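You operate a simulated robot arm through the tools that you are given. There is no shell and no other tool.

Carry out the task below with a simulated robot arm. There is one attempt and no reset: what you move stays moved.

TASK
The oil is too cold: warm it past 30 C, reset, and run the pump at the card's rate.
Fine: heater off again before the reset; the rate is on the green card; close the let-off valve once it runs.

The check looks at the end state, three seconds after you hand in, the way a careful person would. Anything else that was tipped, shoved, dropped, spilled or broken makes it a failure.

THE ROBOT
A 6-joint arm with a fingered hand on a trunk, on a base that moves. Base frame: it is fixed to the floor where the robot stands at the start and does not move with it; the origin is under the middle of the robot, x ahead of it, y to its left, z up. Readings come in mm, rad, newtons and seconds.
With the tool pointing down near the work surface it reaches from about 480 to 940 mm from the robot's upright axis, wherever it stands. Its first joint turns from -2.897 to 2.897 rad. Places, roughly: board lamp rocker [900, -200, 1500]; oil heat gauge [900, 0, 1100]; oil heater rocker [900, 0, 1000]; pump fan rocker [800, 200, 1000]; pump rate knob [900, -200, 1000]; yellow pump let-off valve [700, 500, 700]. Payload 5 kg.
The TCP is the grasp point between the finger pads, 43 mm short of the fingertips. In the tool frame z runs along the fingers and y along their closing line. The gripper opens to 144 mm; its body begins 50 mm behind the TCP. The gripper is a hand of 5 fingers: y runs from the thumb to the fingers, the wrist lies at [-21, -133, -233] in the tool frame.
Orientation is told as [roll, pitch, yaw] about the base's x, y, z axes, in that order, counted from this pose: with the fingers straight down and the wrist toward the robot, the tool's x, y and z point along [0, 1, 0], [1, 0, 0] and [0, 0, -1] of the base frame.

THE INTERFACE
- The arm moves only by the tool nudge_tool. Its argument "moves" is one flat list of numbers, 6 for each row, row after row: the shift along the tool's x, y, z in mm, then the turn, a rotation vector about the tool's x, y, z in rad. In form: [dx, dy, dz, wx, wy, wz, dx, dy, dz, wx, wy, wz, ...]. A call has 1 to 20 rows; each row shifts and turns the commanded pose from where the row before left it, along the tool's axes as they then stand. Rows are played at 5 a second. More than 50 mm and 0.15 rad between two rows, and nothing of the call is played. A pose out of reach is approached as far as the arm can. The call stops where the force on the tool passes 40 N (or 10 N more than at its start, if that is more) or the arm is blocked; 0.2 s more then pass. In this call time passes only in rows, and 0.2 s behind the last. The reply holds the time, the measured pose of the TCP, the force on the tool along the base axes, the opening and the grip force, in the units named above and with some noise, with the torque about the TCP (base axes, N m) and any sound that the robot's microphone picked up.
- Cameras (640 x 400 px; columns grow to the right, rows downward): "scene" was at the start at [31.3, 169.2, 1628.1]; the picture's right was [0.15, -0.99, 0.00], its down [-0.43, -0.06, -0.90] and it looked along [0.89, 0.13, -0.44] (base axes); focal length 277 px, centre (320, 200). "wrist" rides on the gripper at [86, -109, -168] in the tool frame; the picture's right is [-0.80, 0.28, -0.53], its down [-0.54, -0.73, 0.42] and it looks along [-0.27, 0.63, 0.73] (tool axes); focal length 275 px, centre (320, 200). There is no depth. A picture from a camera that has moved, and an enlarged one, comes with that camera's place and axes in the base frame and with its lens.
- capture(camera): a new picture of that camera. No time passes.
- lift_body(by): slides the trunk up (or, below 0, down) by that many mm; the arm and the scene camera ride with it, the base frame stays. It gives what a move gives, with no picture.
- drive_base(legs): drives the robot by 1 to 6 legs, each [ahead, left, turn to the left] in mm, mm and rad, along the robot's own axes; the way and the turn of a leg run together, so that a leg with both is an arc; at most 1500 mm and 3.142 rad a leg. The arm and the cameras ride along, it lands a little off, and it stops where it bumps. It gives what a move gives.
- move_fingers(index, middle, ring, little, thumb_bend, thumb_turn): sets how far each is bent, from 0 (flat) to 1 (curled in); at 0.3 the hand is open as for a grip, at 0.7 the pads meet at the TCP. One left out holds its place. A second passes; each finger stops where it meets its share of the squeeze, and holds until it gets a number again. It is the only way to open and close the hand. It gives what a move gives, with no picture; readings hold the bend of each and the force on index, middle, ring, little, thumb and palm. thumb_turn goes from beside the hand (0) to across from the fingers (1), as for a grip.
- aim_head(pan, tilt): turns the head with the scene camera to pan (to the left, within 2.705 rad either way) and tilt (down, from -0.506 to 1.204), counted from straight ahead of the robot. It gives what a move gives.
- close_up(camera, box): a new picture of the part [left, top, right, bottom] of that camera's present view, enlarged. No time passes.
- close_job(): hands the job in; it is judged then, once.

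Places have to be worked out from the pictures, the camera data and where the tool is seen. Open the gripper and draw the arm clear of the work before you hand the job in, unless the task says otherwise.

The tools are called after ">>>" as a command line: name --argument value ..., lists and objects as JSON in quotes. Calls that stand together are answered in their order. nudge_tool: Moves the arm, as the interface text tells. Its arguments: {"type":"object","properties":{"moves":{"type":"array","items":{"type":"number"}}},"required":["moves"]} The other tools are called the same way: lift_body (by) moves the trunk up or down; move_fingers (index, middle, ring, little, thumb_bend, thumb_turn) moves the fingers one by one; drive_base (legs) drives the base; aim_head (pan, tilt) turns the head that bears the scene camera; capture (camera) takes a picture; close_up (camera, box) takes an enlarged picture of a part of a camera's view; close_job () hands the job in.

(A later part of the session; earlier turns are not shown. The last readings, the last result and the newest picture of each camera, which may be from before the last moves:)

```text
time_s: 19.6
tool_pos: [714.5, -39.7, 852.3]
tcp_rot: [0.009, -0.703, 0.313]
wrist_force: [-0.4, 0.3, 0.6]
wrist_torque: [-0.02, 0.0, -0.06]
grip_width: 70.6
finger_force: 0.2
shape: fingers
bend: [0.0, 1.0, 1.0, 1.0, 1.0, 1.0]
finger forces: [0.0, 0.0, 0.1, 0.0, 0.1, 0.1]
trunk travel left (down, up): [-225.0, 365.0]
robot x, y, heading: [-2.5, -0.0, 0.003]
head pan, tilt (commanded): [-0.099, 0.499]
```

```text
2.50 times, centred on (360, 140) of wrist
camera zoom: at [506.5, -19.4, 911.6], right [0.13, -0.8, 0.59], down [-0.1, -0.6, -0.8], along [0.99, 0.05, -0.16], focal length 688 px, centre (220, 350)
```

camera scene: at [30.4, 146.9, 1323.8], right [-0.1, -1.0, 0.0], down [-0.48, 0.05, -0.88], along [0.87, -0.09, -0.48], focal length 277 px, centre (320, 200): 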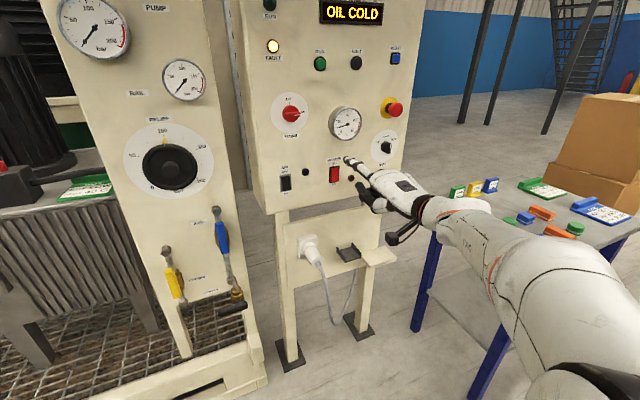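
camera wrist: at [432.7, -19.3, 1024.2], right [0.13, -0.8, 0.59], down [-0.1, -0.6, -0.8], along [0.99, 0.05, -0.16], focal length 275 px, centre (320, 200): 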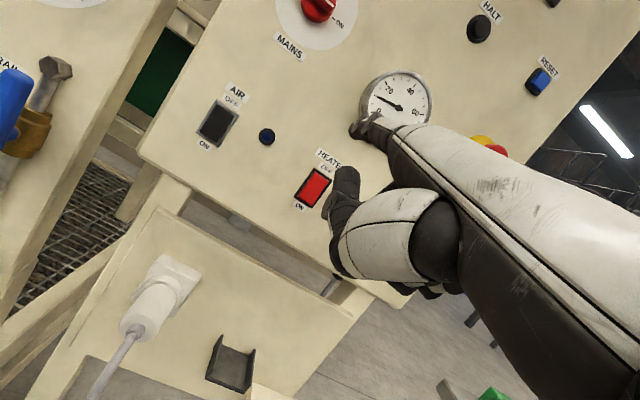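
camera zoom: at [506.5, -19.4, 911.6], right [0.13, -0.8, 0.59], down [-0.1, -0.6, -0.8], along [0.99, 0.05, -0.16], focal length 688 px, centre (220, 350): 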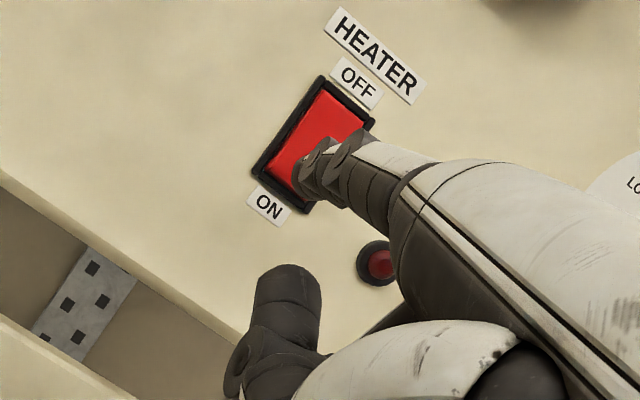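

The tip is about 40 mm short of the lower half of the rocker, slightly low. I advance along the panel normal with a slight upward correction.

>>> nudge_tool --moves '[1, 8.6, 5.3, 0, 0, 0, 1, 8.6, 5.3, 0, 0, 0, 1, 8.6, 5.3, 0, 0, 0]'

>>> close_up --camera "scene" --box '[310, 130, 390, 200]'

>>> close_up --camera "wrist" --box '[260, 60, 460, 220]'

```text
time_s: 20.4
tool_pos: [742.6, -27.5, 857.3]
tcp_rot: [0.009, -0.701, 0.315]
wrist_force: [0.9, -0.2, 0.2]
wrist_torque: [-0.01, -0.03, -0.02]
grip_width: 70.9
finger_force: 0.0
shape: fingers
bend: [0.0, 1.0, 1.0, 1.0, 1.0, 1.0]
finger forces: [0.0, 0.0, 0.0, 0.1, 0.1, 0.0]
trunk travel left (down, up): [-225.0, 365.0]
robot x, y, heading: [-0.3, -0.1, 0.003]
head pan, tilt (commanded): [-0.099, 0.499]
```

```text
5.71 times, centred on (350, 165) of scene
camera zoom: at [30.6, 146.7, 1323.8], right [-0.1, -1.0, 0.0], down [-0.48, 0.05, -0.88], along [0.87, -0.09, -0.48], focal length 1582 px, centre (149, 400)
```

zoom: 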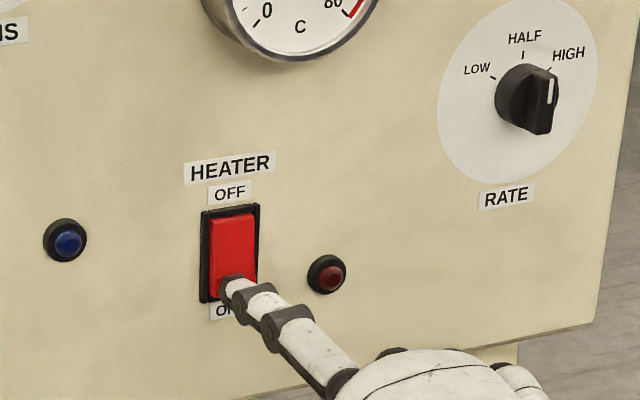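

```text
2.50 times, centred on (360, 140) of wrist
camera zoom: at [534.2, -6.8, 915.7], right [0.13, -0.8, 0.59], down [-0.1, -0.6, -0.8], along [0.99, 0.05, -0.16], focal length 688 px, centre (220, 350)
```

zoom: 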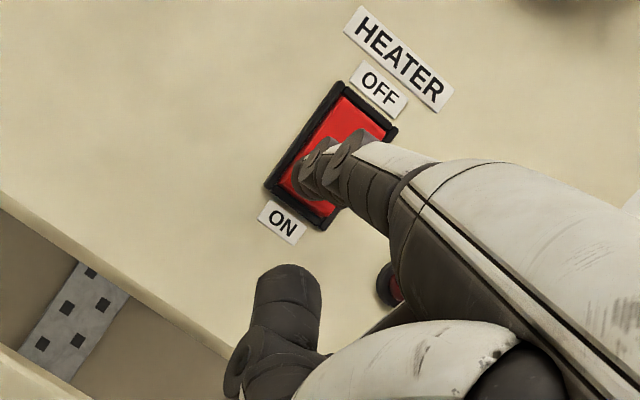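

Well aligned on the lower half. I advance in 5 mm steps until contact.

>>> nudge_tool --moves '[0, 3.8, 3.2, 0, 0, 0, 0, 3.8, 3.2, 0, 0, 0, 0, 3.8, 3.2, 0, 0, 0]'

>>> close_up --camera "scene" --box '[310, 130, 390, 200]'

```text
time_s: 21.0
tool_pos: [748.8, -26.9, 855.7]
tcp_rot: [0.01, -0.697, 0.315]
wrist_force: [-22.6, -6.3, -1.5]
wrist_torque: [0.47, -2.08, 0.54]
grip_width: 71.2
finger_force: 10.9
shape: fingers
bend: [0.0, 1.0, 1.0, 1.0, 1.0, 1.0]
finger forces: [22.8, 0.0, 0.0, 0.0, 0.1, 0.0]
trunk travel left (down, up): [-225.0, 365.0]
robot x, y, heading: [-1.9, -0.4, 0.002]
head pan, tilt (commanded): [-0.099, 0.499]
stopped in row 3: the force on the tool passed its limit at 47 N (the readings are from after the stop); the commanded pose is now the measured one
```

```text
5.71 times, centred on (350, 165) of scene
camera zoom: at [28.0, 145.9, 1323.9], right [-0.1, -1.0, 0.0], down [-0.48, 0.05, -0.88], along [0.87, -0.09, -0.48], focal length 1582 px, centre (149, 400)
```

zoom: 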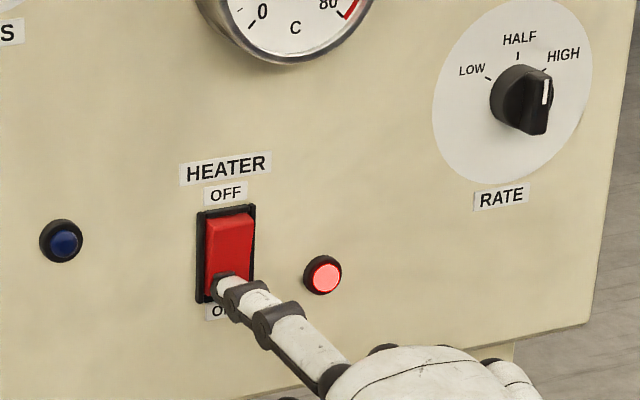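

The heater lamp lit up. I back off 25 mm and move up level with the OFF half, ready to switch it off.

>>> nudge_tool --moves '[0, -9.5, -8.1, 0, 0, 0, 0, -9.5, -8.1, 0, 0, 0, 0, 9.0, -10.7, 0, 0, 0, 0, 9.0, -10.7, 0, 0, 0]'

>>> close_up --camera "scene" --box '[300, 90, 420, 190]'

>>> close_up --camera "wrist" --box '[260, 60, 460, 220]'

```text
time_s: 22.0
tool_pos: [725.8, -34.5, 883.0]
tcp_rot: [0.009, -0.698, 0.315]
wrist_force: [0.0, 0.0, 0.3]
wrist_torque: [0.0, 0.03, 0.01]
grip_width: 71.0
finger_force: 0.0
shape: fingers
bend: [0.0, 1.0, 1.0, 1.0, 1.0, 1.0]
finger forces: [0.1, 0.1, 0.0, 0.0, 0.1, 0.0]
trunk travel left (down, up): [-225.0, 365.0]
robot x, y, heading: [2.8, -0.5, -0.002]
head pan, tilt (commanded): [-0.099, 0.499]
```

```text
4.00 times, centred on (360, 140) of scene
camera zoom: at [30.4, 146.5, 1323.8], right [-0.1, -1.0, 0.0], down [-0.48, 0.05, -0.88], along [0.87, -0.09, -0.48], focal length 1108 px, centre (160, 440)
```

zoom: 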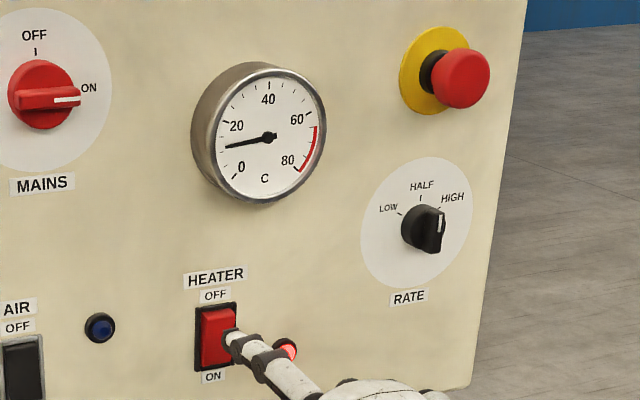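

```text
2.50 times, centred on (360, 140) of wrist
camera zoom: at [518.4, -14.0, 943.2], right [0.13, -0.8, 0.59], down [-0.1, -0.6, -0.79], along [0.99, 0.05, -0.16], focal length 688 px, centre (220, 350)
```

zoom: 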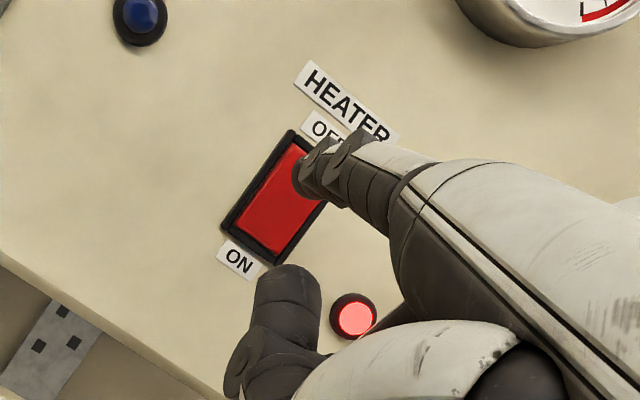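

The tip faces the OFF half. The gauge still reads about 12 C; I wait a few seconds with idle rows and re-read.

>>> nudge_tool --moves '[0, 0, 0, 0, 0, 0, 0, 0, 0, 0, 0, 0, 0, 0, 0, 0, 0, 0, 0, 0, 0, 0, 0, 0, 0, 0, 0, 0, 0, 0, 0, 0, 0, 0, 0, 0, 0, 0, 0, 0, 0, 0, 0, 0, 0, 0, 0, 0, 0, 0, 0, 0, 0, 0, 0, 0, 0, 0, 0, 0]'

>>> close_up --camera "scene" --box '[320, 95, 370, 145]'

```text
time_s: 24.2
tool_pos: [726.4, -34.4, 884.1]
tcp_rot: [0.008, -0.697, 0.314]
wrist_force: [0.4, 0.6, 0.4]
wrist_torque: [0.01, 0.0, 0.05]
grip_width: 71.0
finger_force: 0.0
shape: fingers
bend: [0.0, 1.0, 1.0, 1.0, 1.0, 1.0]
finger forces: [0.1, 0.1, 0.0, 0.1, 0.0, 0.0]
trunk travel left (down, up): [-225.0, 365.0]
robot x, y, heading: [-0.6, -2.9, -0.0]
head pan, tilt (commanded): [-0.099, 0.499]
```

```text
8.00 times, centred on (345, 120) of scene
camera zoom: at [30.2, 146.5, 1323.8], right [-0.1, -1.0, 0.0], down [-0.48, 0.05, -0.88], along [0.87, -0.09, -0.48], focal length 2215 px, centre (120, 840)
```

zoom: 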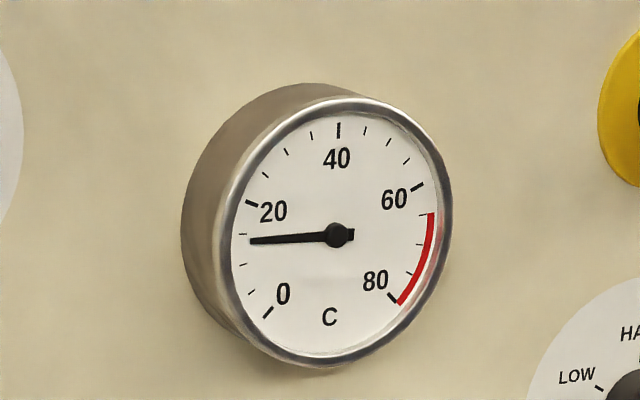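

The gauge reads about 14 C and rises around 1 C/s. I keep waiting and re-reading.

>>> nudge_tool --moves '[0, 0, 0, 0, 0, 0, 0, 0, 0, 0, 0, 0, 0, 0, 0, 0, 0, 0, 0, 0, 0, 0, 0, 0, 0, 0, 0, 0, 0, 0, 0, 0, 0, 0, 0, 0, 0, 0, 0, 0, 0, 0, 0, 0, 0, 0, 0, 0, 0, 0, 0, 0, 0, 0, 0, 0, 0, 0, 0, 0, 0, 0, 0, 0, 0, 0, 0, 0, 0, 0, 0, 0, 0, 0, 0, 0, 0, 0, 0, 0, 0, 0, 0, 0, 0, 0, 0, 0, 0, 0, 0, 0, 0, 0, 0, 0, 0, 0, 0, 0, 0, 0, 0, 0, 0, 0, 0, 0, 0, 0, 0, 0, 0, 0, 0, 0, 0, 0, 0, 0]'

>>> close_up --camera "scene" --box '[320, 95, 370, 145]'

```text
time_s: 28.4
tool_pos: [726.8, -33.3, 884.4]
tcp_rot: [0.009, -0.696, 0.315]
wrist_force: [-0.3, -0.1, -0.6]
wrist_torque: [0.0, -0.04, -0.01]
grip_width: 70.9
finger_force: 0.0
shape: fingers
bend: [0.0, 1.0, 1.0, 1.0, 1.0, 1.0]
finger forces: [0.0, 0.0, 0.0, 0.0, 0.0, 0.0]
trunk travel left (down, up): [-225.0, 365.0]
robot x, y, heading: [-0.6, -1.5, 0.001]
head pan, tilt (commanded): [-0.099, 0.499]
```

```text
8.00 times, centred on (345, 120) of scene
camera zoom: at [30.2, 146.5, 1323.8], right [-0.1, -1.0, 0.0], down [-0.48, 0.05, -0.88], along [0.87, -0.09, -0.48], focal length 2215 px, centre (120, 840)
```

zoom: 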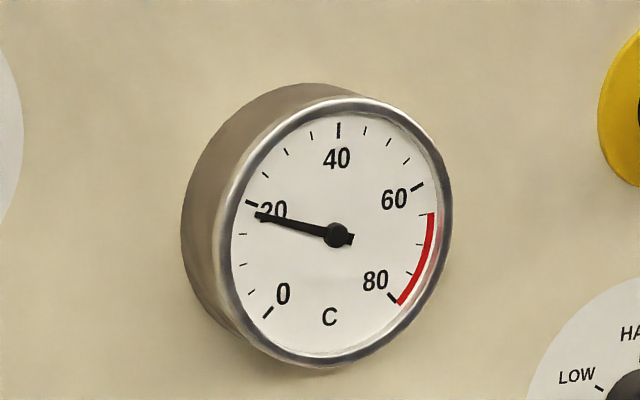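

About 18.5 C now, ~1.1 C/s. I wait another ~8 s.

>>> nudge_tool --moves '[0, 0, 0, 0, 0, 0, 0, 0, 0, 0, 0, 0, 0, 0, 0, 0, 0, 0, 0, 0, 0, 0, 0, 0, 0, 0, 0, 0, 0, 0, 0, 0, 0, 0, 0, 0, 0, 0, 0, 0, 0, 0, 0, 0, 0, 0, 0, 0, 0, 0, 0, 0, 0, 0, 0, 0, 0, 0, 0, 0, 0, 0, 0, 0, 0, 0, 0, 0, 0, 0, 0, 0, 0, 0, 0, 0, 0, 0, 0, 0, 0, 0, 0, 0, 0, 0, 0, 0, 0, 0, 0, 0, 0, 0, 0, 0, 0, 0, 0, 0, 0, 0, 0, 0, 0, 0, 0, 0, 0, 0, 0, 0, 0, 0, 0, 0, 0, 0, 0, 0]'

>>> nudge_tool --moves '[0, 0, 0, 0, 0, 0, 0, 0, 0, 0, 0, 0, 0, 0, 0, 0, 0, 0, 0, 0, 0, 0, 0, 0, 0, 0, 0, 0, 0, 0, 0, 0, 0, 0, 0, 0, 0, 0, 0, 0, 0, 0, 0, 0, 0, 0, 0, 0, 0, 0, 0, 0, 0, 0, 0, 0, 0, 0, 0, 0, 0, 0, 0, 0, 0, 0, 0, 0, 0, 0, 0, 0, 0, 0, 0, 0, 0, 0, 0, 0, 0, 0, 0, 0, 0, 0, 0, 0, 0, 0, 0, 0, 0, 0, 0, 0, 0, 0, 0, 0, 0, 0, 0, 0, 0, 0, 0, 0, 0, 0, 0, 0, 0, 0, 0, 0, 0, 0, 0, 0]'

>>> close_up --camera "scene" --box '[320, 95, 370, 145]'

```text
time_s: 32.6
tool_pos: [725.5, -34.9, 883.2]
tcp_rot: [0.01, -0.698, 0.316]
wrist_force: [-0.7, -0.1, 0.5]
wrist_torque: [0.01, -0.02, 0.03]
grip_width: 71.1
finger_force: 0.0
shape: fingers
bend: [0.0, 1.0, 1.0, 1.0, 1.0, 1.0]
finger forces: [0.1, 0.1, 0.0, 0.0, 0.0, 0.1]
trunk travel left (down, up): [-225.0, 365.0]
robot x, y, heading: [0.9, -1.0, 0.005]
head pan, tilt (commanded): [-0.099, 0.499]
```

```text
time_s: 36.8
tool_pos: [725.7, -35.1, 882.7]
tcp_rot: [0.008, -0.698, 0.314]
wrist_force: [0.5, 0.0, 0.4]
wrist_torque: [0.0, -0.01, 0.0]
grip_width: 70.9
finger_force: 0.1
shape: fingers
bend: [0.0, 1.0, 1.0, 1.0, 1.0, 1.0]
finger forces: [0.0, 0.0, 0.1, 0.0, 0.0, 0.1]
trunk travel left (down, up): [-225.0, 365.0]
robot x, y, heading: [-3.7, -0.8, 0.003]
head pan, tilt (commanded): [-0.099, 0.499]
```

```text
8.00 times, centred on (345, 120) of scene
camera zoom: at [30.2, 146.5, 1323.8], right [-0.1, -1.0, 0.0], down [-0.48, 0.05, -0.88], along [0.87, -0.09, -0.48], focal length 2215 px, centre (120, 840)
```

zoom: 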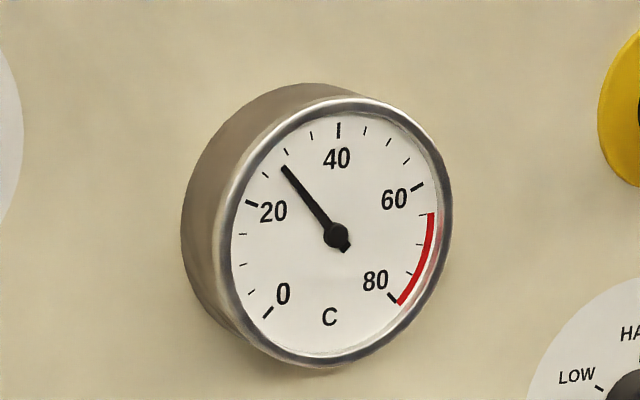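

About 28 C. I wait another ~6.5 s to get well past 30, then press OFF.

>>> nudge_tool --moves '[0, 0, 0, 0, 0, 0, 0, 0, 0, 0, 0, 0, 0, 0, 0, 0, 0, 0, 0, 0, 0, 0, 0, 0, 0, 0, 0, 0, 0, 0, 0, 0, 0, 0, 0, 0, 0, 0, 0, 0, 0, 0, 0, 0, 0, 0, 0, 0, 0, 0, 0, 0, 0, 0, 0, 0, 0, 0, 0, 0, 0, 0, 0, 0, 0, 0, 0, 0, 0, 0, 0, 0, 0, 0, 0, 0, 0, 0, 0, 0, 0, 0, 0, 0, 0, 0, 0, 0, 0, 0, 0, 0, 0, 0, 0, 0, 0, 0, 0, 0, 0, 0, 0, 0, 0, 0, 0, 0, 0, 0, 0, 0, 0, 0, 0, 0, 0, 0, 0, 0]'

>>> close_up --camera "scene" --box '[320, 95, 370, 145]'

>>> close_up --camera "scene" --box '[310, 130, 390, 200]'

```text
time_s: 41.0
tool_pos: [725.9, -35.0, 883.8]
tcp_rot: [0.009, -0.698, 0.316]
wrist_force: [-0.6, -0.2, -1.3]
wrist_torque: [0.01, -0.03, -0.01]
grip_width: 70.8
finger_force: 0.1
shape: fingers
bend: [0.0, 1.0, 1.0, 1.0, 1.0, 1.0]
finger forces: [0.0, 0.0, 0.0, 0.0, 0.0, 0.0]
trunk travel left (down, up): [-225.0, 365.0]
robot x, y, heading: [-4.1, -1.2, 0.004]
head pan, tilt (commanded): [-0.099, 0.499]
```

```text
8.00 times, centred on (345, 120) of scene
camera zoom: at [30.2, 146.5, 1323.8], right [-0.1, -1.0, 0.0], down [-0.48, 0.05, -0.88], along [0.87, -0.09, -0.48], focal length 2215 px, centre (120, 840)
```

zoom: 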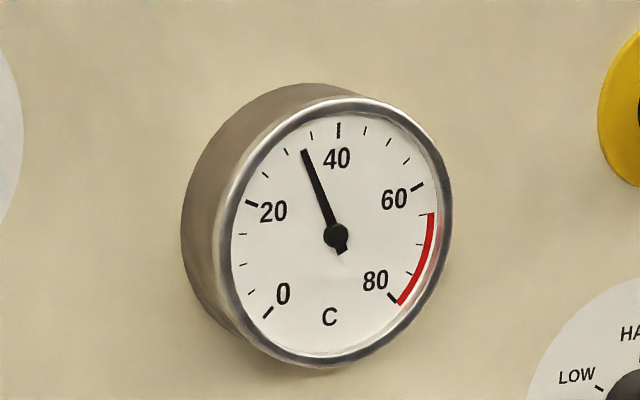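

```text
5.71 times, centred on (350, 165) of scene
camera zoom: at [30.2, 146.5, 1323.8], right [-0.1, -1.0, 0.0], down [-0.48, 0.05, -0.88], along [0.87, -0.09, -0.48], focal length 1582 px, centre (149, 400)
```

zoom: 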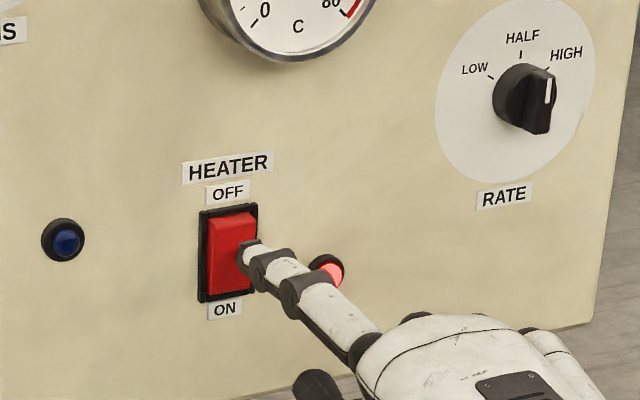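

About 33 C. I wait 2 s more and then advance to press the OFF half in the same call.

>>> nudge_tool --moves '[0, 0, 0, 0, 0, 0, 0, 0, 0, 0, 0, 0, 0, 0, 0, 0, 0, 0, 0, 0, 0, 0, 0, 0, 0, 0, 0, 0, 0, 0, 0, 0, 0, 0, 0, 0, 0, 0, 0, 0, 0, 0, 0, 0, 0, 0, 0, 0, 0, 3.8, 3.2, 0, 0, 0, 0, 3.8, 3.2, 0, 0, 0, 0, 3.8, 3.2, 0, 0, 0, 0, 3.8, 3.2, 0, 0, 0, 0, 3.8, 3.2, 0, 0, 0, 0, 3.8, 3.2, 0, 0, 0, 0, 3.8, 3.2, 0, 0, 0]'

>>> close_up --camera "scene" --box '[300, 90, 420, 190]'

```text
time_s: 44.0
tool_pos: [750.4, -29.6, 884.3]
tcp_rot: [0.006, -0.695, 0.31]
wrist_force: [-24.7, -5.4, -1.3]
wrist_torque: [0.5, -2.31, 0.63]
grip_width: 71.4
finger_force: 12.2
shape: fingers
bend: [0.0, 1.0, 1.0, 1.0, 1.0, 1.0]
finger forces: [24.9, 0.1, 0.0, 0.0, 0.1, 0.0]
trunk travel left (down, up): [-225.0, 365.0]
robot x, y, heading: [-0.0, -2.7, -0.002]
head pan, tilt (commanded): [-0.099, 0.499]
stopped in row 15: the force on the tool passed its limit at 48 N (the readings are from after the stop); the commanded pose is now the measured one
```

```text
4.00 times, centred on (360, 140) of scene
camera zoom: at [27.2, 145.6, 1323.9], right [-0.1, -0.99, 0.0], down [-0.47, 0.05, -0.88], along [0.87, -0.09, -0.48], focal length 1108 px, centre (160, 440)
```

zoom: 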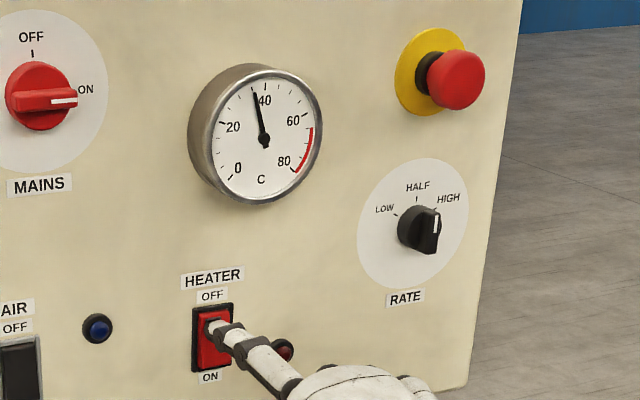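

The heater lamp is out and the gauge shows about 36 C. I back off 100 mm and verify the rocker state.

>>> nudge_tool --moves '[0, -25.6, -21.3, 0, 0, 0, 0, -25.6, -21.3, 0, 0, 0, 0, -25.6, -21.3, 0, 0, 0]'

>>> close_up --camera "scene" --box '[300, 90, 420, 190]'

>>> lift_body --by 318

>>> capture --camera "scene"

>>> capture --camera "wrist"

```text
time_s: 44.8
tool_pos: [657.9, -59.7, 881.8]
tcp_rot: [0.007, -0.693, 0.312]
wrist_force: [1.1, -0.6, -1.0]
wrist_torque: [-0.01, 0.02, 0.01]
grip_width: 70.9
finger_force: 0.0
shape: fingers
bend: [0.0, 1.0, 1.0, 1.0, 1.0, 1.0]
finger forces: [0.1, 0.1, 0.0, 0.0, 0.0, 0.0]
trunk travel left (down, up): [-225.0, 365.0]
robot x, y, heading: [1.4, -0.4, -0.002]
head pan, tilt (commanded): [-0.099, 0.499]
```

```text
4.00 times, centred on (360, 140) of scene
camera zoom: at [30.1, 146.4, 1323.8], right [-0.1, -1.0, 0.0], down [-0.48, 0.05, -0.88], along [0.87, -0.09, -0.48], focal length 1108 px, centre (160, 440)
```

zoom: 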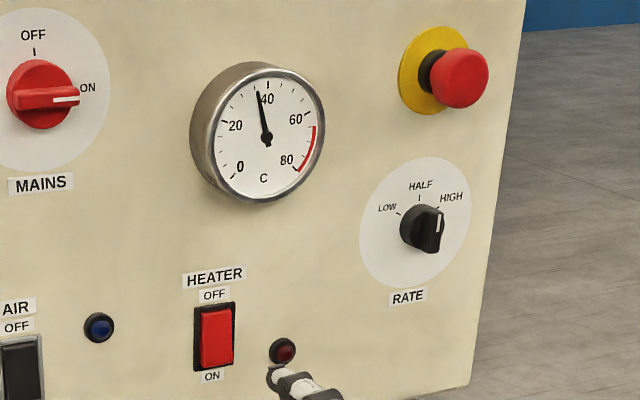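

```text
time_s: 48.0
tool_pos: [658.1, -59.7, 1201.1]
tcp_rot: [0.008, -0.695, 0.313]
wrist_force: [0.2, 0.0, -0.2]
wrist_torque: [-0.03, -0.03, 0.01]
grip_width: 70.8
finger_force: 0.1
shape: fingers
bend: [0.0, 1.0, 1.0, 1.0, 1.0, 1.0]
finger forces: [0.0, 0.0, 0.1, 0.1, 0.1, 0.0]
trunk travel left (down, up): [-543.0, 47.0]
robot x, y, heading: [-0.1, -2.0, -0.0]
head pan, tilt (commanded): [-0.099, 0.499]
```

```text
taken
camera scene: at [29.8, 146.3, 1641.7], right [-0.1, -1.0, 0.0], down [-0.48, 0.05, -0.88], along [0.87, -0.09, -0.48], focal length 277 px, centre (320, 200)
```

scene: 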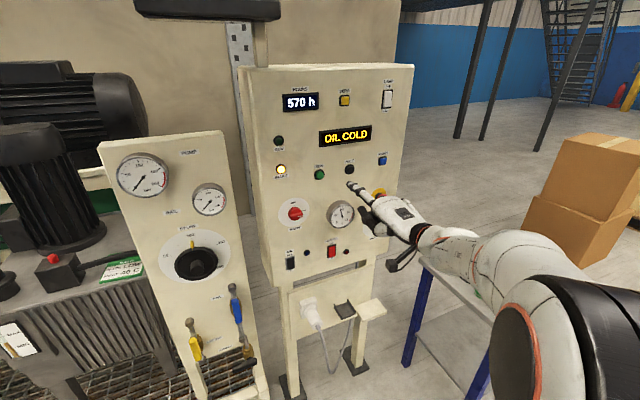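

```text
taken
camera wrist: at [451.2, -37.6, 1260.1], right [0.13, -0.8, 0.59], down [-0.1, -0.6, -0.79], along [0.99, 0.04, -0.16], focal length 275 px, centre (320, 200)
```

wrist: 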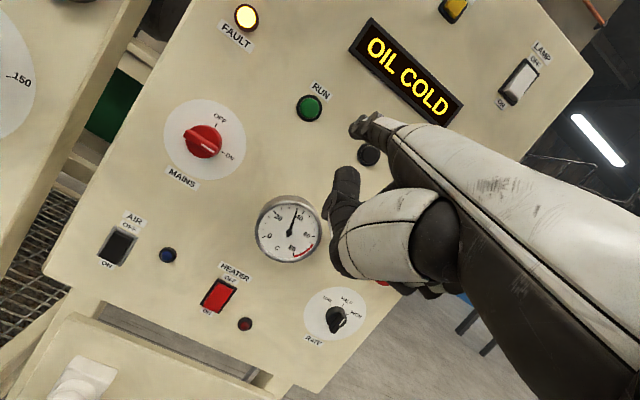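

The heater is off and the display still shows OIL COLD with the fault lamp lit. I zoom to locate RESET, HALT and RUN precisely.

>>> close_up --camera "scene" --box '[270, 110, 430, 230]'

>>> close_up --camera "wrist" --box '[220, 0, 420, 180]'

```text
3.33 times, centred on (350, 170) of scene
camera zoom: at [29.8, 146.3, 1641.7], right [-0.1, -1.0, 0.0], down [-0.48, 0.05, -0.88], along [0.87, -0.09, -0.48], focal length 923 px, centre (220, 300)
```

zoom: 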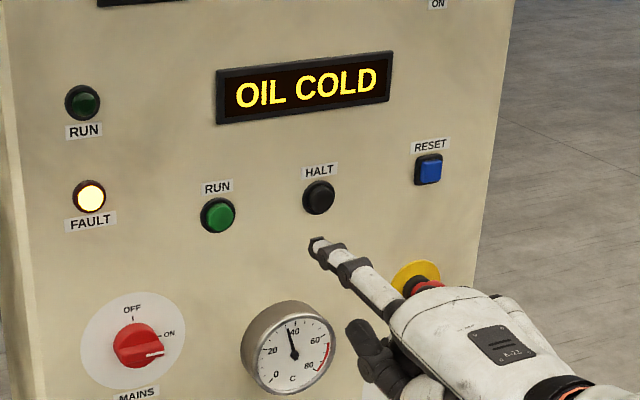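

```text
2.22 times, centred on (320, 90) of wrist
camera zoom: at [451.2, -37.6, 1260.1], right [0.13, -0.8, 0.59], down [-0.1, -0.6, -0.79], along [0.99, 0.04, -0.16], focal length 612 px, centre (320, 444)
```

zoom: 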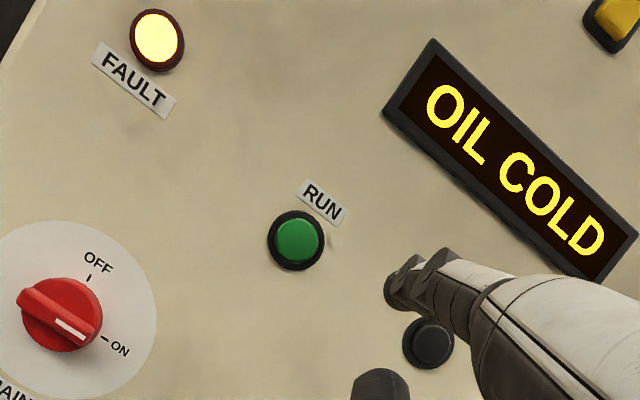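

My fingertip model predicts the observed pixel within 2 px. RESET is near [912, -162, 1300]; I move sideways to about 50 mm in front of it.

>>> nudge_tool --moves '[-38.8, 8.0, 6.6, 0, 0, 0, -38.8, 8.0, 6.6, 0, 0, 0, -38.8, 8.0, 6.6, 0, 0, 0, -38.8, 8.0, 6.6, 0, 0, 0, -38.8, 8.0, 6.6, 0, 0, 0]'

>>> close_up --camera "scene" --box '[310, 110, 430, 210]'

>>> close_up --camera "wrist" --box '[260, 40, 480, 220]'

```text
time_s: 49.2
tool_pos: [771.1, -229.5, 1200.8]
tcp_rot: [0.01, -0.696, 0.31]
wrist_force: [0.5, -0.3, 0.4]
wrist_torque: [0.02, 0.0, 0.02]
grip_width: 71.0
finger_force: 0.1
shape: fingers
bend: [0.0, 1.0, 1.0, 1.0, 1.0, 1.0]
finger forces: [0.0, 0.0, 0.1, 0.0, 0.0, 0.0]
trunk travel left (down, up): [-543.0, 47.0]
robot x, y, heading: [0.9, -1.4, -0.003]
head pan, tilt (commanded): [-0.099, 0.499]
```

```text
4.00 times, centred on (370, 160) of scene
camera zoom: at [30.1, 145.7, 1641.8], right [-0.1, -1.0, 0.0], down [-0.48, 0.05, -0.88], along [0.87, -0.09, -0.48], focal length 1108 px, centre (120, 360)
```

zoom: 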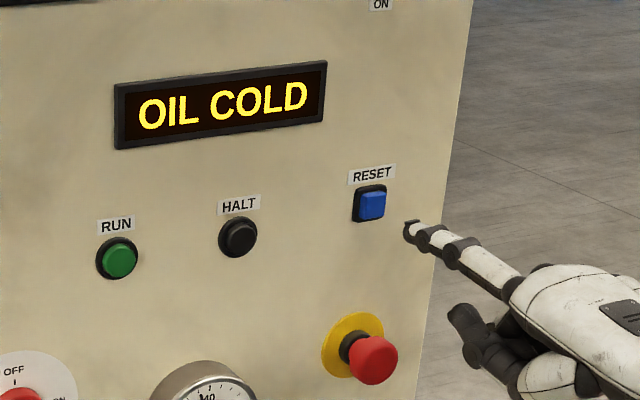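

```text
2.22 times, centred on (370, 130) of wrist
camera zoom: at [562.6, -207.5, 1260.5], right [0.13, -0.8, 0.59], down [-0.1, -0.6, -0.79], along [0.99, 0.04, -0.16], focal length 612 px, centre (209, 356)
```

zoom: 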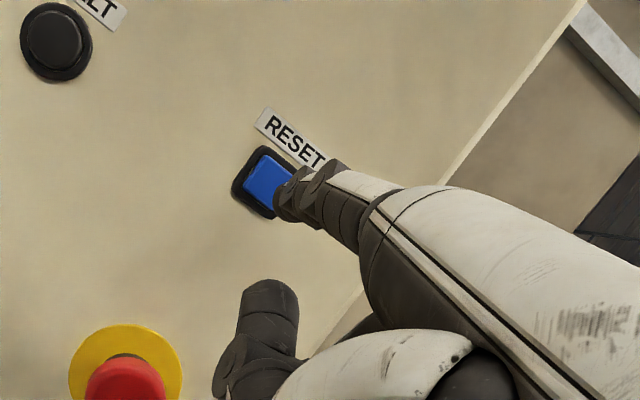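

The line of approach lands within a few mm of the RESET centre. I advance with a small left/up correction until it presses.

>>> nudge_tool --moves '[1, 8.1, 5.9, 0, 0, 0, 1, 8.1, 5.9, 0, 0, 0, 1, 8.1, 5.9, 0, 0, 0, 0, 3.8, 3.2, 0, 0, 0, 0, 3.8, 3.2, 0, 0, 0, 0, 3.8, 3.2, 0, 0, 0, 0, 3.8, 3.2, 0, 0, 0, 0, 3.8, 3.2, 0, 0, 0, 0, 3.8, 3.2, 0, 0, 0]'

>>> close_up --camera "scene" --box '[260, 90, 430, 230]'

>>> close_up --camera "wrist" --box '[260, 40, 480, 220]'

```text
time_s: 51.2
tool_pos: [818.9, -211.5, 1202.6]
tcp_rot: [0.007, -0.698, 0.305]
wrist_force: [-24.6, -4.9, -2.9]
wrist_torque: [0.37, -2.29, 0.69]
grip_width: 70.4
finger_force: 12.7
shape: fingers
bend: [0.0, 1.0, 1.0, 1.0, 1.0, 1.0]
finger forces: [24.7, 0.0, 0.1, 0.1, 0.0, 0.1]
trunk travel left (down, up): [-543.0, 47.0]
robot x, y, heading: [-3.2, -1.2, -0.002]
head pan, tilt (commanded): [-0.099, 0.499]
heard: click
stopped in row 9: the force on the tool passed its limit at 42 N (the readings are from after the stop); the commanded pose is now the measured one
```

```text
2.86 times, centred on (345, 160) of scene
camera zoom: at [25.3, 144.9, 1641.9], right [-0.1, -0.99, 0.0], down [-0.47, 0.05, -0.88], along [0.87, -0.09, -0.48], focal length 791 px, centre (249, 314)
```

zoom: 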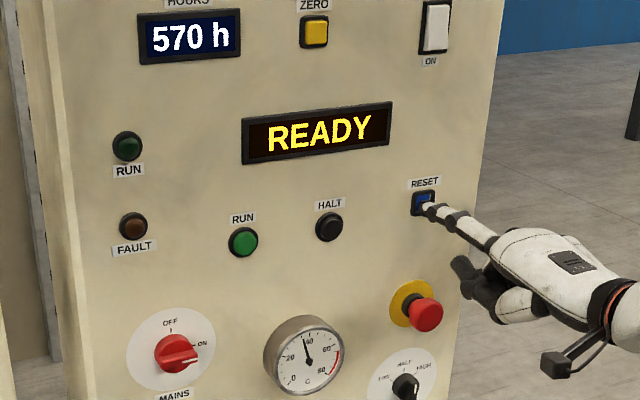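

```text
2.22 times, centred on (370, 130) of wrist
camera zoom: at [610.7, -189.4, 1261.7], right [0.13, -0.8, 0.59], down [-0.11, -0.6, -0.79], along [0.99, 0.04, -0.16], focal length 612 px, centre (209, 356)
```

zoom: 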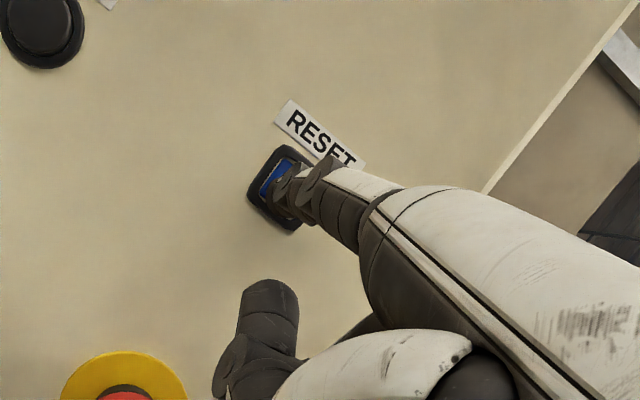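

READY is displayed, the fault lamp is out. I back off 120 mm, then lower the trunk to look closely at the RATE knob.

>>> nudge_tool --moves '[0, -30.7, -25.6, 0, 0, 0, 0, -30.7, -25.6, 0, 0, 0, 0, -30.7, -25.6, 0, 0, 0]'

>>> lift_body --by -260

>>> capture --camera "scene"

>>> close_up --camera "scene" --box '[350, 90, 430, 160]'

>>> capture --camera "wrist"

```text
time_s: 52.0
tool_pos: [705.7, -246.1, 1201.8]
tcp_rot: [0.008, -0.694, 0.308]
wrist_force: [-0.4, 0.4, 0.2]
wrist_torque: [-0.01, -0.04, -0.02]
grip_width: 71.1
finger_force: 0.1
shape: fingers
bend: [0.0, 1.0, 1.0, 1.0, 1.0, 1.0]
finger forces: [0.0, 0.0, 0.1, 0.1, 0.0, 0.1]
trunk travel left (down, up): [-543.0, 47.0]
robot x, y, heading: [-0.9, 1.9, 0.0]
head pan, tilt (commanded): [-0.099, 0.499]
```

```text
time_s: 54.7
tool_pos: [706.6, -246.4, 941.7]
tcp_rot: [0.006, -0.694, 0.309]
wrist_force: [-0.1, -0.5, -0.1]
wrist_torque: [0.02, -0.01, 0.03]
grip_width: 71.2
finger_force: 0.1
shape: fingers
bend: [0.0, 1.0, 1.0, 1.0, 1.0, 1.0]
finger forces: [0.0, 0.0, 0.0, 0.0, 0.0, 0.0]
trunk travel left (down, up): [-283.0, 307.0]
robot x, y, heading: [-0.9, -0.1, 0.004]
head pan, tilt (commanded): [-0.099, 0.499]
```

```text
taken
camera scene: at [29.2, 146.0, 1381.8], right [-0.1, -0.99, 0.0], down [-0.48, 0.05, -0.88], along [0.87, -0.09, -0.48], focal length 277 px, centre (320, 200)
```

scene: 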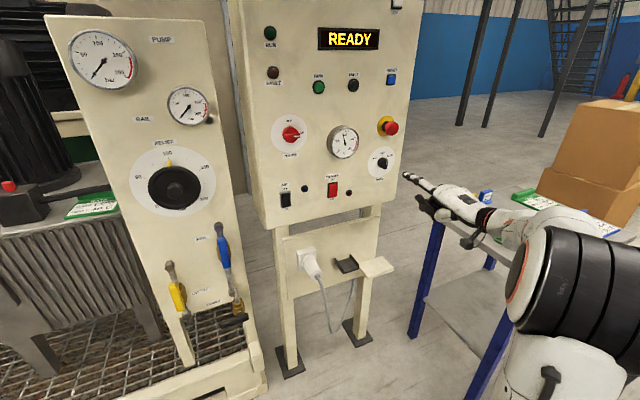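

```text
5.71 times, centred on (390, 125) of scene
camera zoom: at [29.2, 146.0, 1381.8], right [-0.1, -0.99, 0.0], down [-0.48, 0.05, -0.88], along [0.87, -0.09, -0.48], focal length 1582 px, centre (-80, 629)
```

zoom: 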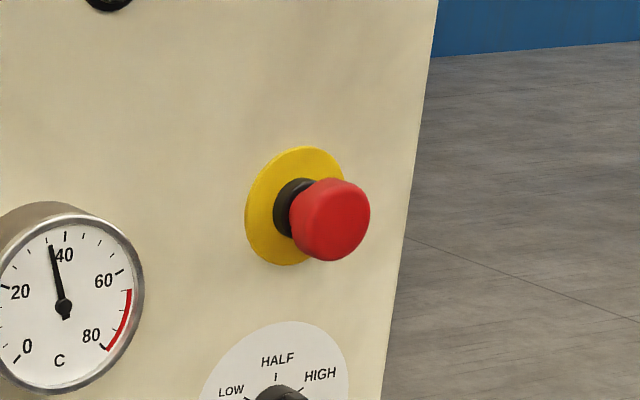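

```text
taken
camera wrist: at [499.6, -224.6, 1001.8], right [0.13, -0.8, 0.59], down [-0.11, -0.6, -0.79], along [0.99, 0.04, -0.16], focal length 275 px, centre (320, 200)
```

wrist: 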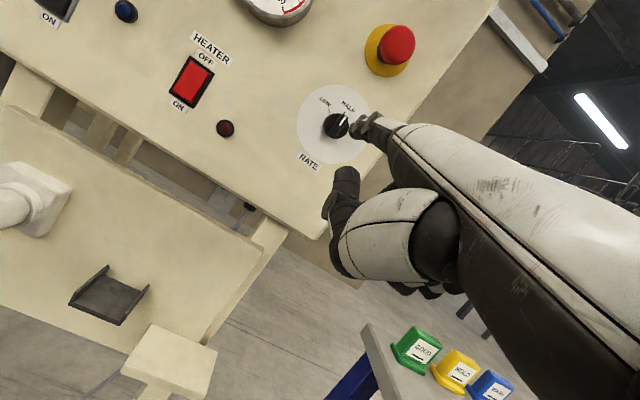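

The gauge holds about 37 C. I zoom on the RATE knob from both cameras.

>>> close_up --camera "wrist" --box '[290, 70, 390, 180]'

>>> close_up --camera "scene" --box '[355, 135, 425, 200]'

```text
3.64 times, centred on (340, 125) of wrist
camera zoom: at [499.6, -224.6, 1001.8], right [0.13, -0.8, 0.59], down [-0.11, -0.6, -0.79], along [0.99, 0.04, -0.16], focal length 1001 px, centre (247, 473)
```

zoom: 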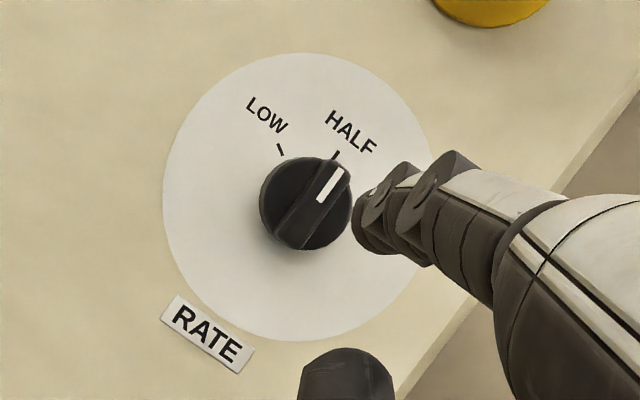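

```text
6.15 times, centred on (390, 168) of scene
camera zoom: at [29.2, 146.0, 1381.8], right [-0.1, -0.99, 0.0], down [-0.48, 0.05, -0.88], along [0.87, -0.09, -0.48], focal length 1704 px, centre (-111, 400)
```

zoom: 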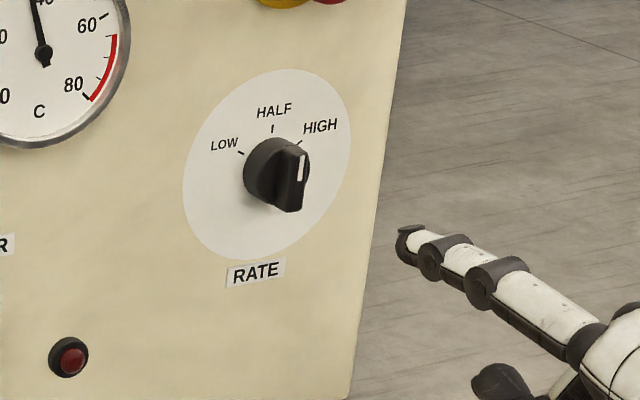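

The knob points at HALF, and LOW lies about 60° counter-clockwise. I'll push the bar's upper end leftward with the fingertip; first I bring the tip to the right of the bar, ~25 mm short of its depth.

>>> nudge_tool --moves '[-7.3, 22.2, 12.9, 0, 0, 0, -7.3, 22.2, 12.9, 0, 0, 0, -7.3, 22.2, 12.9, 0, 0, 0]'

>>> close_up --camera "wrist" --box '[270, 70, 390, 180]'

>>> close_up --camera "scene" --box '[355, 135, 425, 200]'

```text
time_s: 55.5
tool_pos: [786.2, -244.8, 953.6]
tcp_rot: [0.009, -0.695, 0.307]
wrist_force: [-0.2, 0.8, -0.1]
wrist_torque: [0.01, -0.02, 0.0]
grip_width: 71.1
finger_force: 0.0
shape: fingers
bend: [0.0, 1.0, 1.0, 1.0, 1.0, 1.0]
finger forces: [0.0, 0.1, 0.1, 0.0, 0.0, 0.0]
trunk travel left (down, up): [-283.0, 307.0]
robot x, y, heading: [-0.8, 0.4, -0.006]
head pan, tilt (commanded): [-0.099, 0.499]
```

```text
3.64 times, centred on (330, 125) of wrist
camera zoom: at [579.0, -222.6, 1013.9], right [0.13, -0.8, 0.59], down [-0.11, -0.6, -0.79], along [0.99, 0.04, -0.16], focal length 1001 px, centre (284, 473)
```

zoom: 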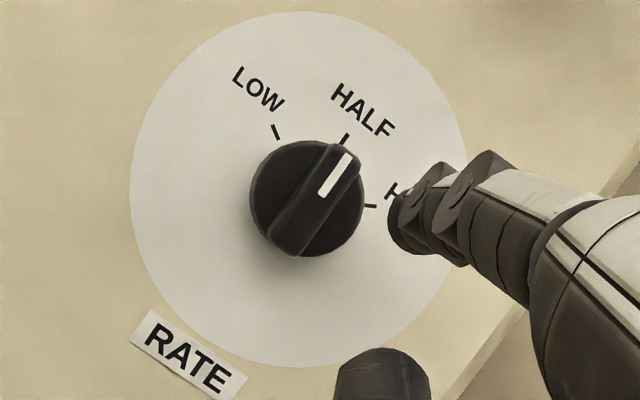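

```text
6.15 times, centred on (390, 168) of scene
camera zoom: at [29.1, 145.8, 1381.8], right [-0.1, -0.99, 0.0], down [-0.48, 0.05, -0.88], along [0.87, -0.09, -0.48], focal length 1704 px, centre (-111, 400)
```

zoom: 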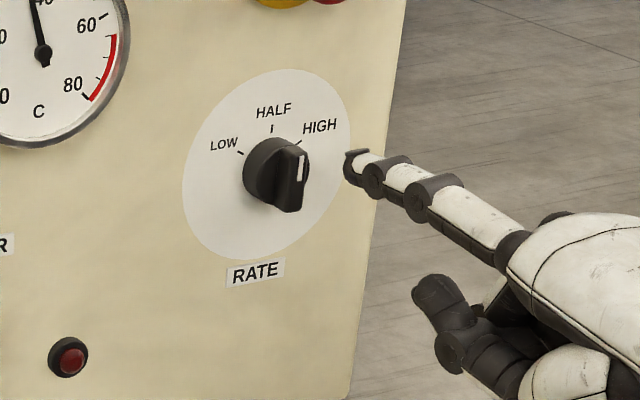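

The knob is clearly at HALF with LOW to the left. I go 24 mm deeper beside the bar.

>>> nudge_tool --moves '[0, 9.2, 7.7, 0, 0, 0, 0, 9.2, 7.7, 0, 0, 0]'

>>> close_up --camera "wrist" --box '[270, 70, 390, 180]'

>>> close_up --camera "scene" --box '[355, 135, 425, 200]'

```text
time_s: 56.1
tool_pos: [809.3, -238.2, 953.2]
tcp_rot: [0.009, -0.695, 0.307]
wrist_force: [-0.3, 0.1, 0.3]
wrist_torque: [0.0, 0.0, 0.03]
grip_width: 70.8
finger_force: 0.1
shape: fingers
bend: [0.0, 1.0, 1.0, 1.0, 1.0, 1.0]
finger forces: [0.0, 0.0, 0.0, 0.1, 0.0, 0.1]
trunk travel left (down, up): [-283.0, 307.0]
robot x, y, heading: [-2.3, 2.0, -0.003]
head pan, tilt (commanded): [-0.099, 0.499]
```

```text
3.64 times, centred on (330, 125) of wrist
camera zoom: at [601.9, -215.2, 1013.7], right [0.13, -0.8, 0.59], down [-0.11, -0.6, -0.79], along [0.99, 0.04, -0.16], focal length 1001 px, centre (284, 473)
```

zoom: 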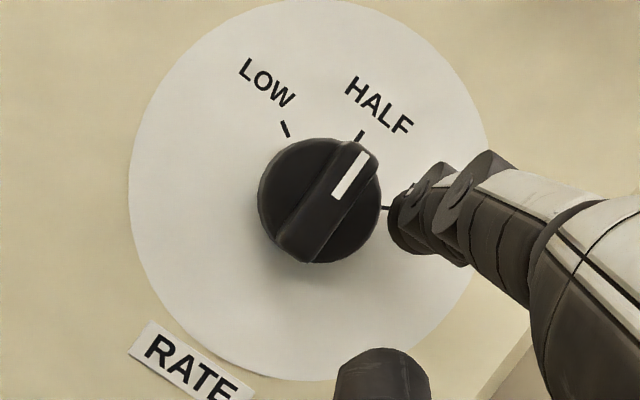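

```text
6.15 times, centred on (390, 168) of scene
camera zoom: at [29.3, 145.9, 1381.8], right [-0.1, -0.99, 0.0], down [-0.48, 0.05, -0.88], along [0.87, -0.09, -0.48], focal length 1704 px, centre (-111, 400)
```

zoom: 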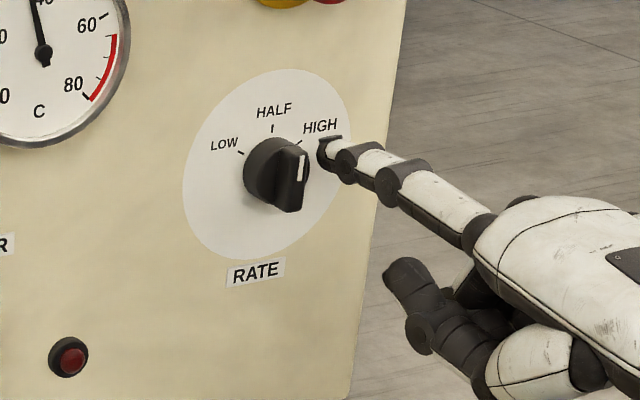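

The tip is beside the bar at the right depth. I push left in small steps, following the arc of the bar's end toward LOW.

>>> nudge_tool --moves '[4, 0, 0, 0, 0, 0, 4, 0, 0, 0, 0, 0, 4, 0, 0, 0, 0, 0, 2.9, 1.5, -1.8, 0, 0, 0, 2.9, 1.5, -1.8, 0, 0, 0]'

>>> close_up --camera "wrist" --box '[270, 70, 390, 180]'

>>> close_up --camera "scene" --box '[355, 135, 425, 200]'

```text
time_s: 57.3
tool_pos: [803.5, -219.1, 959.1]
tcp_rot: [0.009, -0.695, 0.308]
wrist_force: [0.4, -0.6, 0.1]
wrist_torque: [0.09, 0.02, -0.09]
grip_width: 70.7
finger_force: 0.0
shape: fingers
bend: [0.0, 1.0, 1.0, 1.0, 1.0, 1.0]
finger forces: [0.9, 0.1, 0.0, 0.0, 0.0, 0.1]
trunk travel left (down, up): [-283.0, 307.0]
robot x, y, heading: [1.3, 0.6, -0.001]
head pan, tilt (commanded): [-0.099, 0.499]
```

```text
3.64 times, centred on (330, 125) of wrist
camera zoom: at [595.7, -196.9, 1018.7], right [0.13, -0.8, 0.59], down [-0.11, -0.6, -0.79], along [0.99, 0.04, -0.16], focal length 1001 px, centre (284, 473)
```

zoom: 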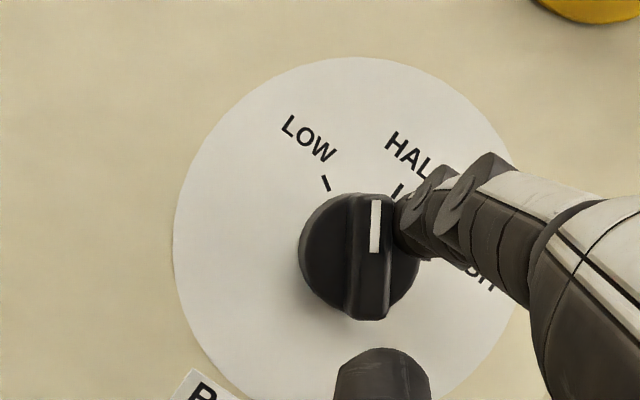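

```text
6.15 times, centred on (390, 168) of scene
camera zoom: at [29.4, 145.8, 1381.8], right [-0.1, -0.99, 0.0], down [-0.48, 0.05, -0.88], along [0.87, -0.09, -0.48], focal length 1704 px, centre (-111, 400)
```

zoom: 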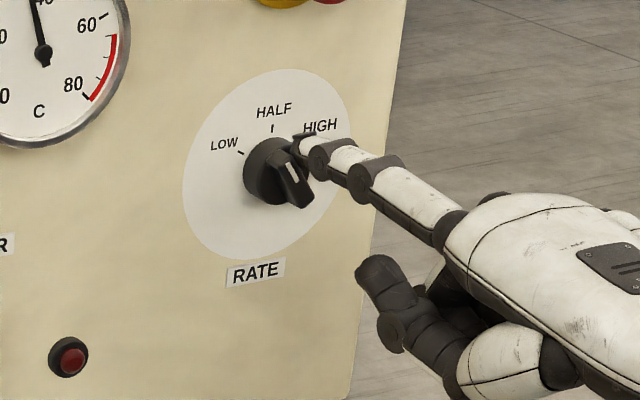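

The knob is turning easily, about halfway to LOW. I continue along the arc.

>>> nudge_tool --moves '[3.5, 0.8, -0.9, 0, 0, 0, 3.5, 0.8, -0.9, 0, 0, 0, 3.7, 0, 0, 0, 0, 0]'

>>> close_up --camera "wrist" --box '[270, 70, 390, 180]'

>>> close_up --camera "scene" --box '[355, 135, 425, 200]'

```text
time_s: 58.1
tool_pos: [800.4, -209.8, 962.6]
tcp_rot: [0.006, -0.694, 0.308]
wrist_force: [0.7, -0.8, 0.1]
wrist_torque: [0.02, -0.03, -0.04]
grip_width: 71.0
finger_force: 0.1
shape: fingers
bend: [0.0, 1.0, 1.0, 1.0, 1.0, 1.0]
finger forces: [0.3, 0.0, 0.0, 0.0, 0.0, 0.0]
trunk travel left (down, up): [-283.0, 307.0]
robot x, y, heading: [1.9, -0.1, -0.004]
head pan, tilt (commanded): [-0.099, 0.499]
```

```text
3.64 times, centred on (330, 125) of wrist
camera zoom: at [593.0, -187.4, 1021.9], right [0.13, -0.8, 0.59], down [-0.11, -0.6, -0.79], along [0.99, 0.04, -0.16], focal length 1001 px, centre (284, 473)
```

zoom: 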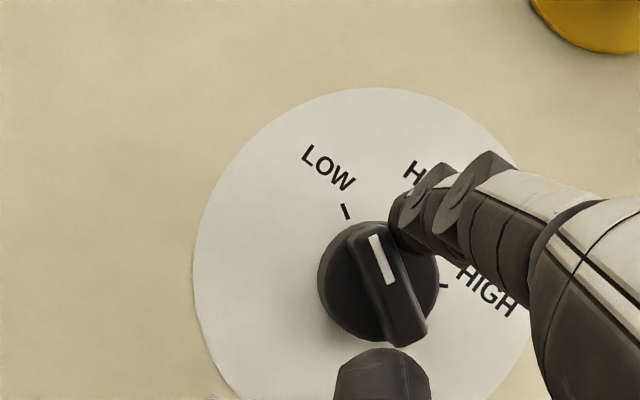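

```text
6.15 times, centred on (390, 168) of scene
camera zoom: at [29.3, 145.9, 1381.8], right [-0.1, -0.99, 0.0], down [-0.48, 0.05, -0.88], along [0.87, -0.09, -0.48], focal length 1704 px, centre (-111, 400)
```

zoom: 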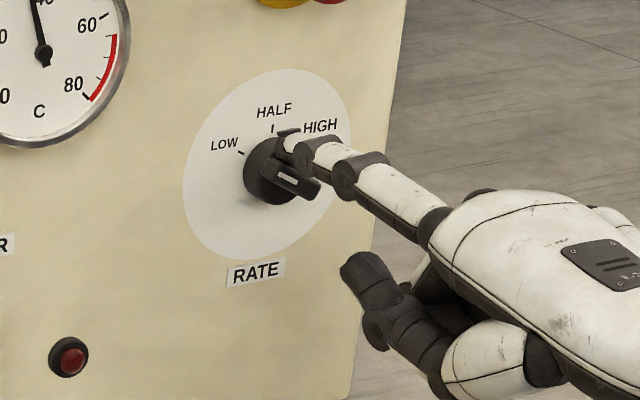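

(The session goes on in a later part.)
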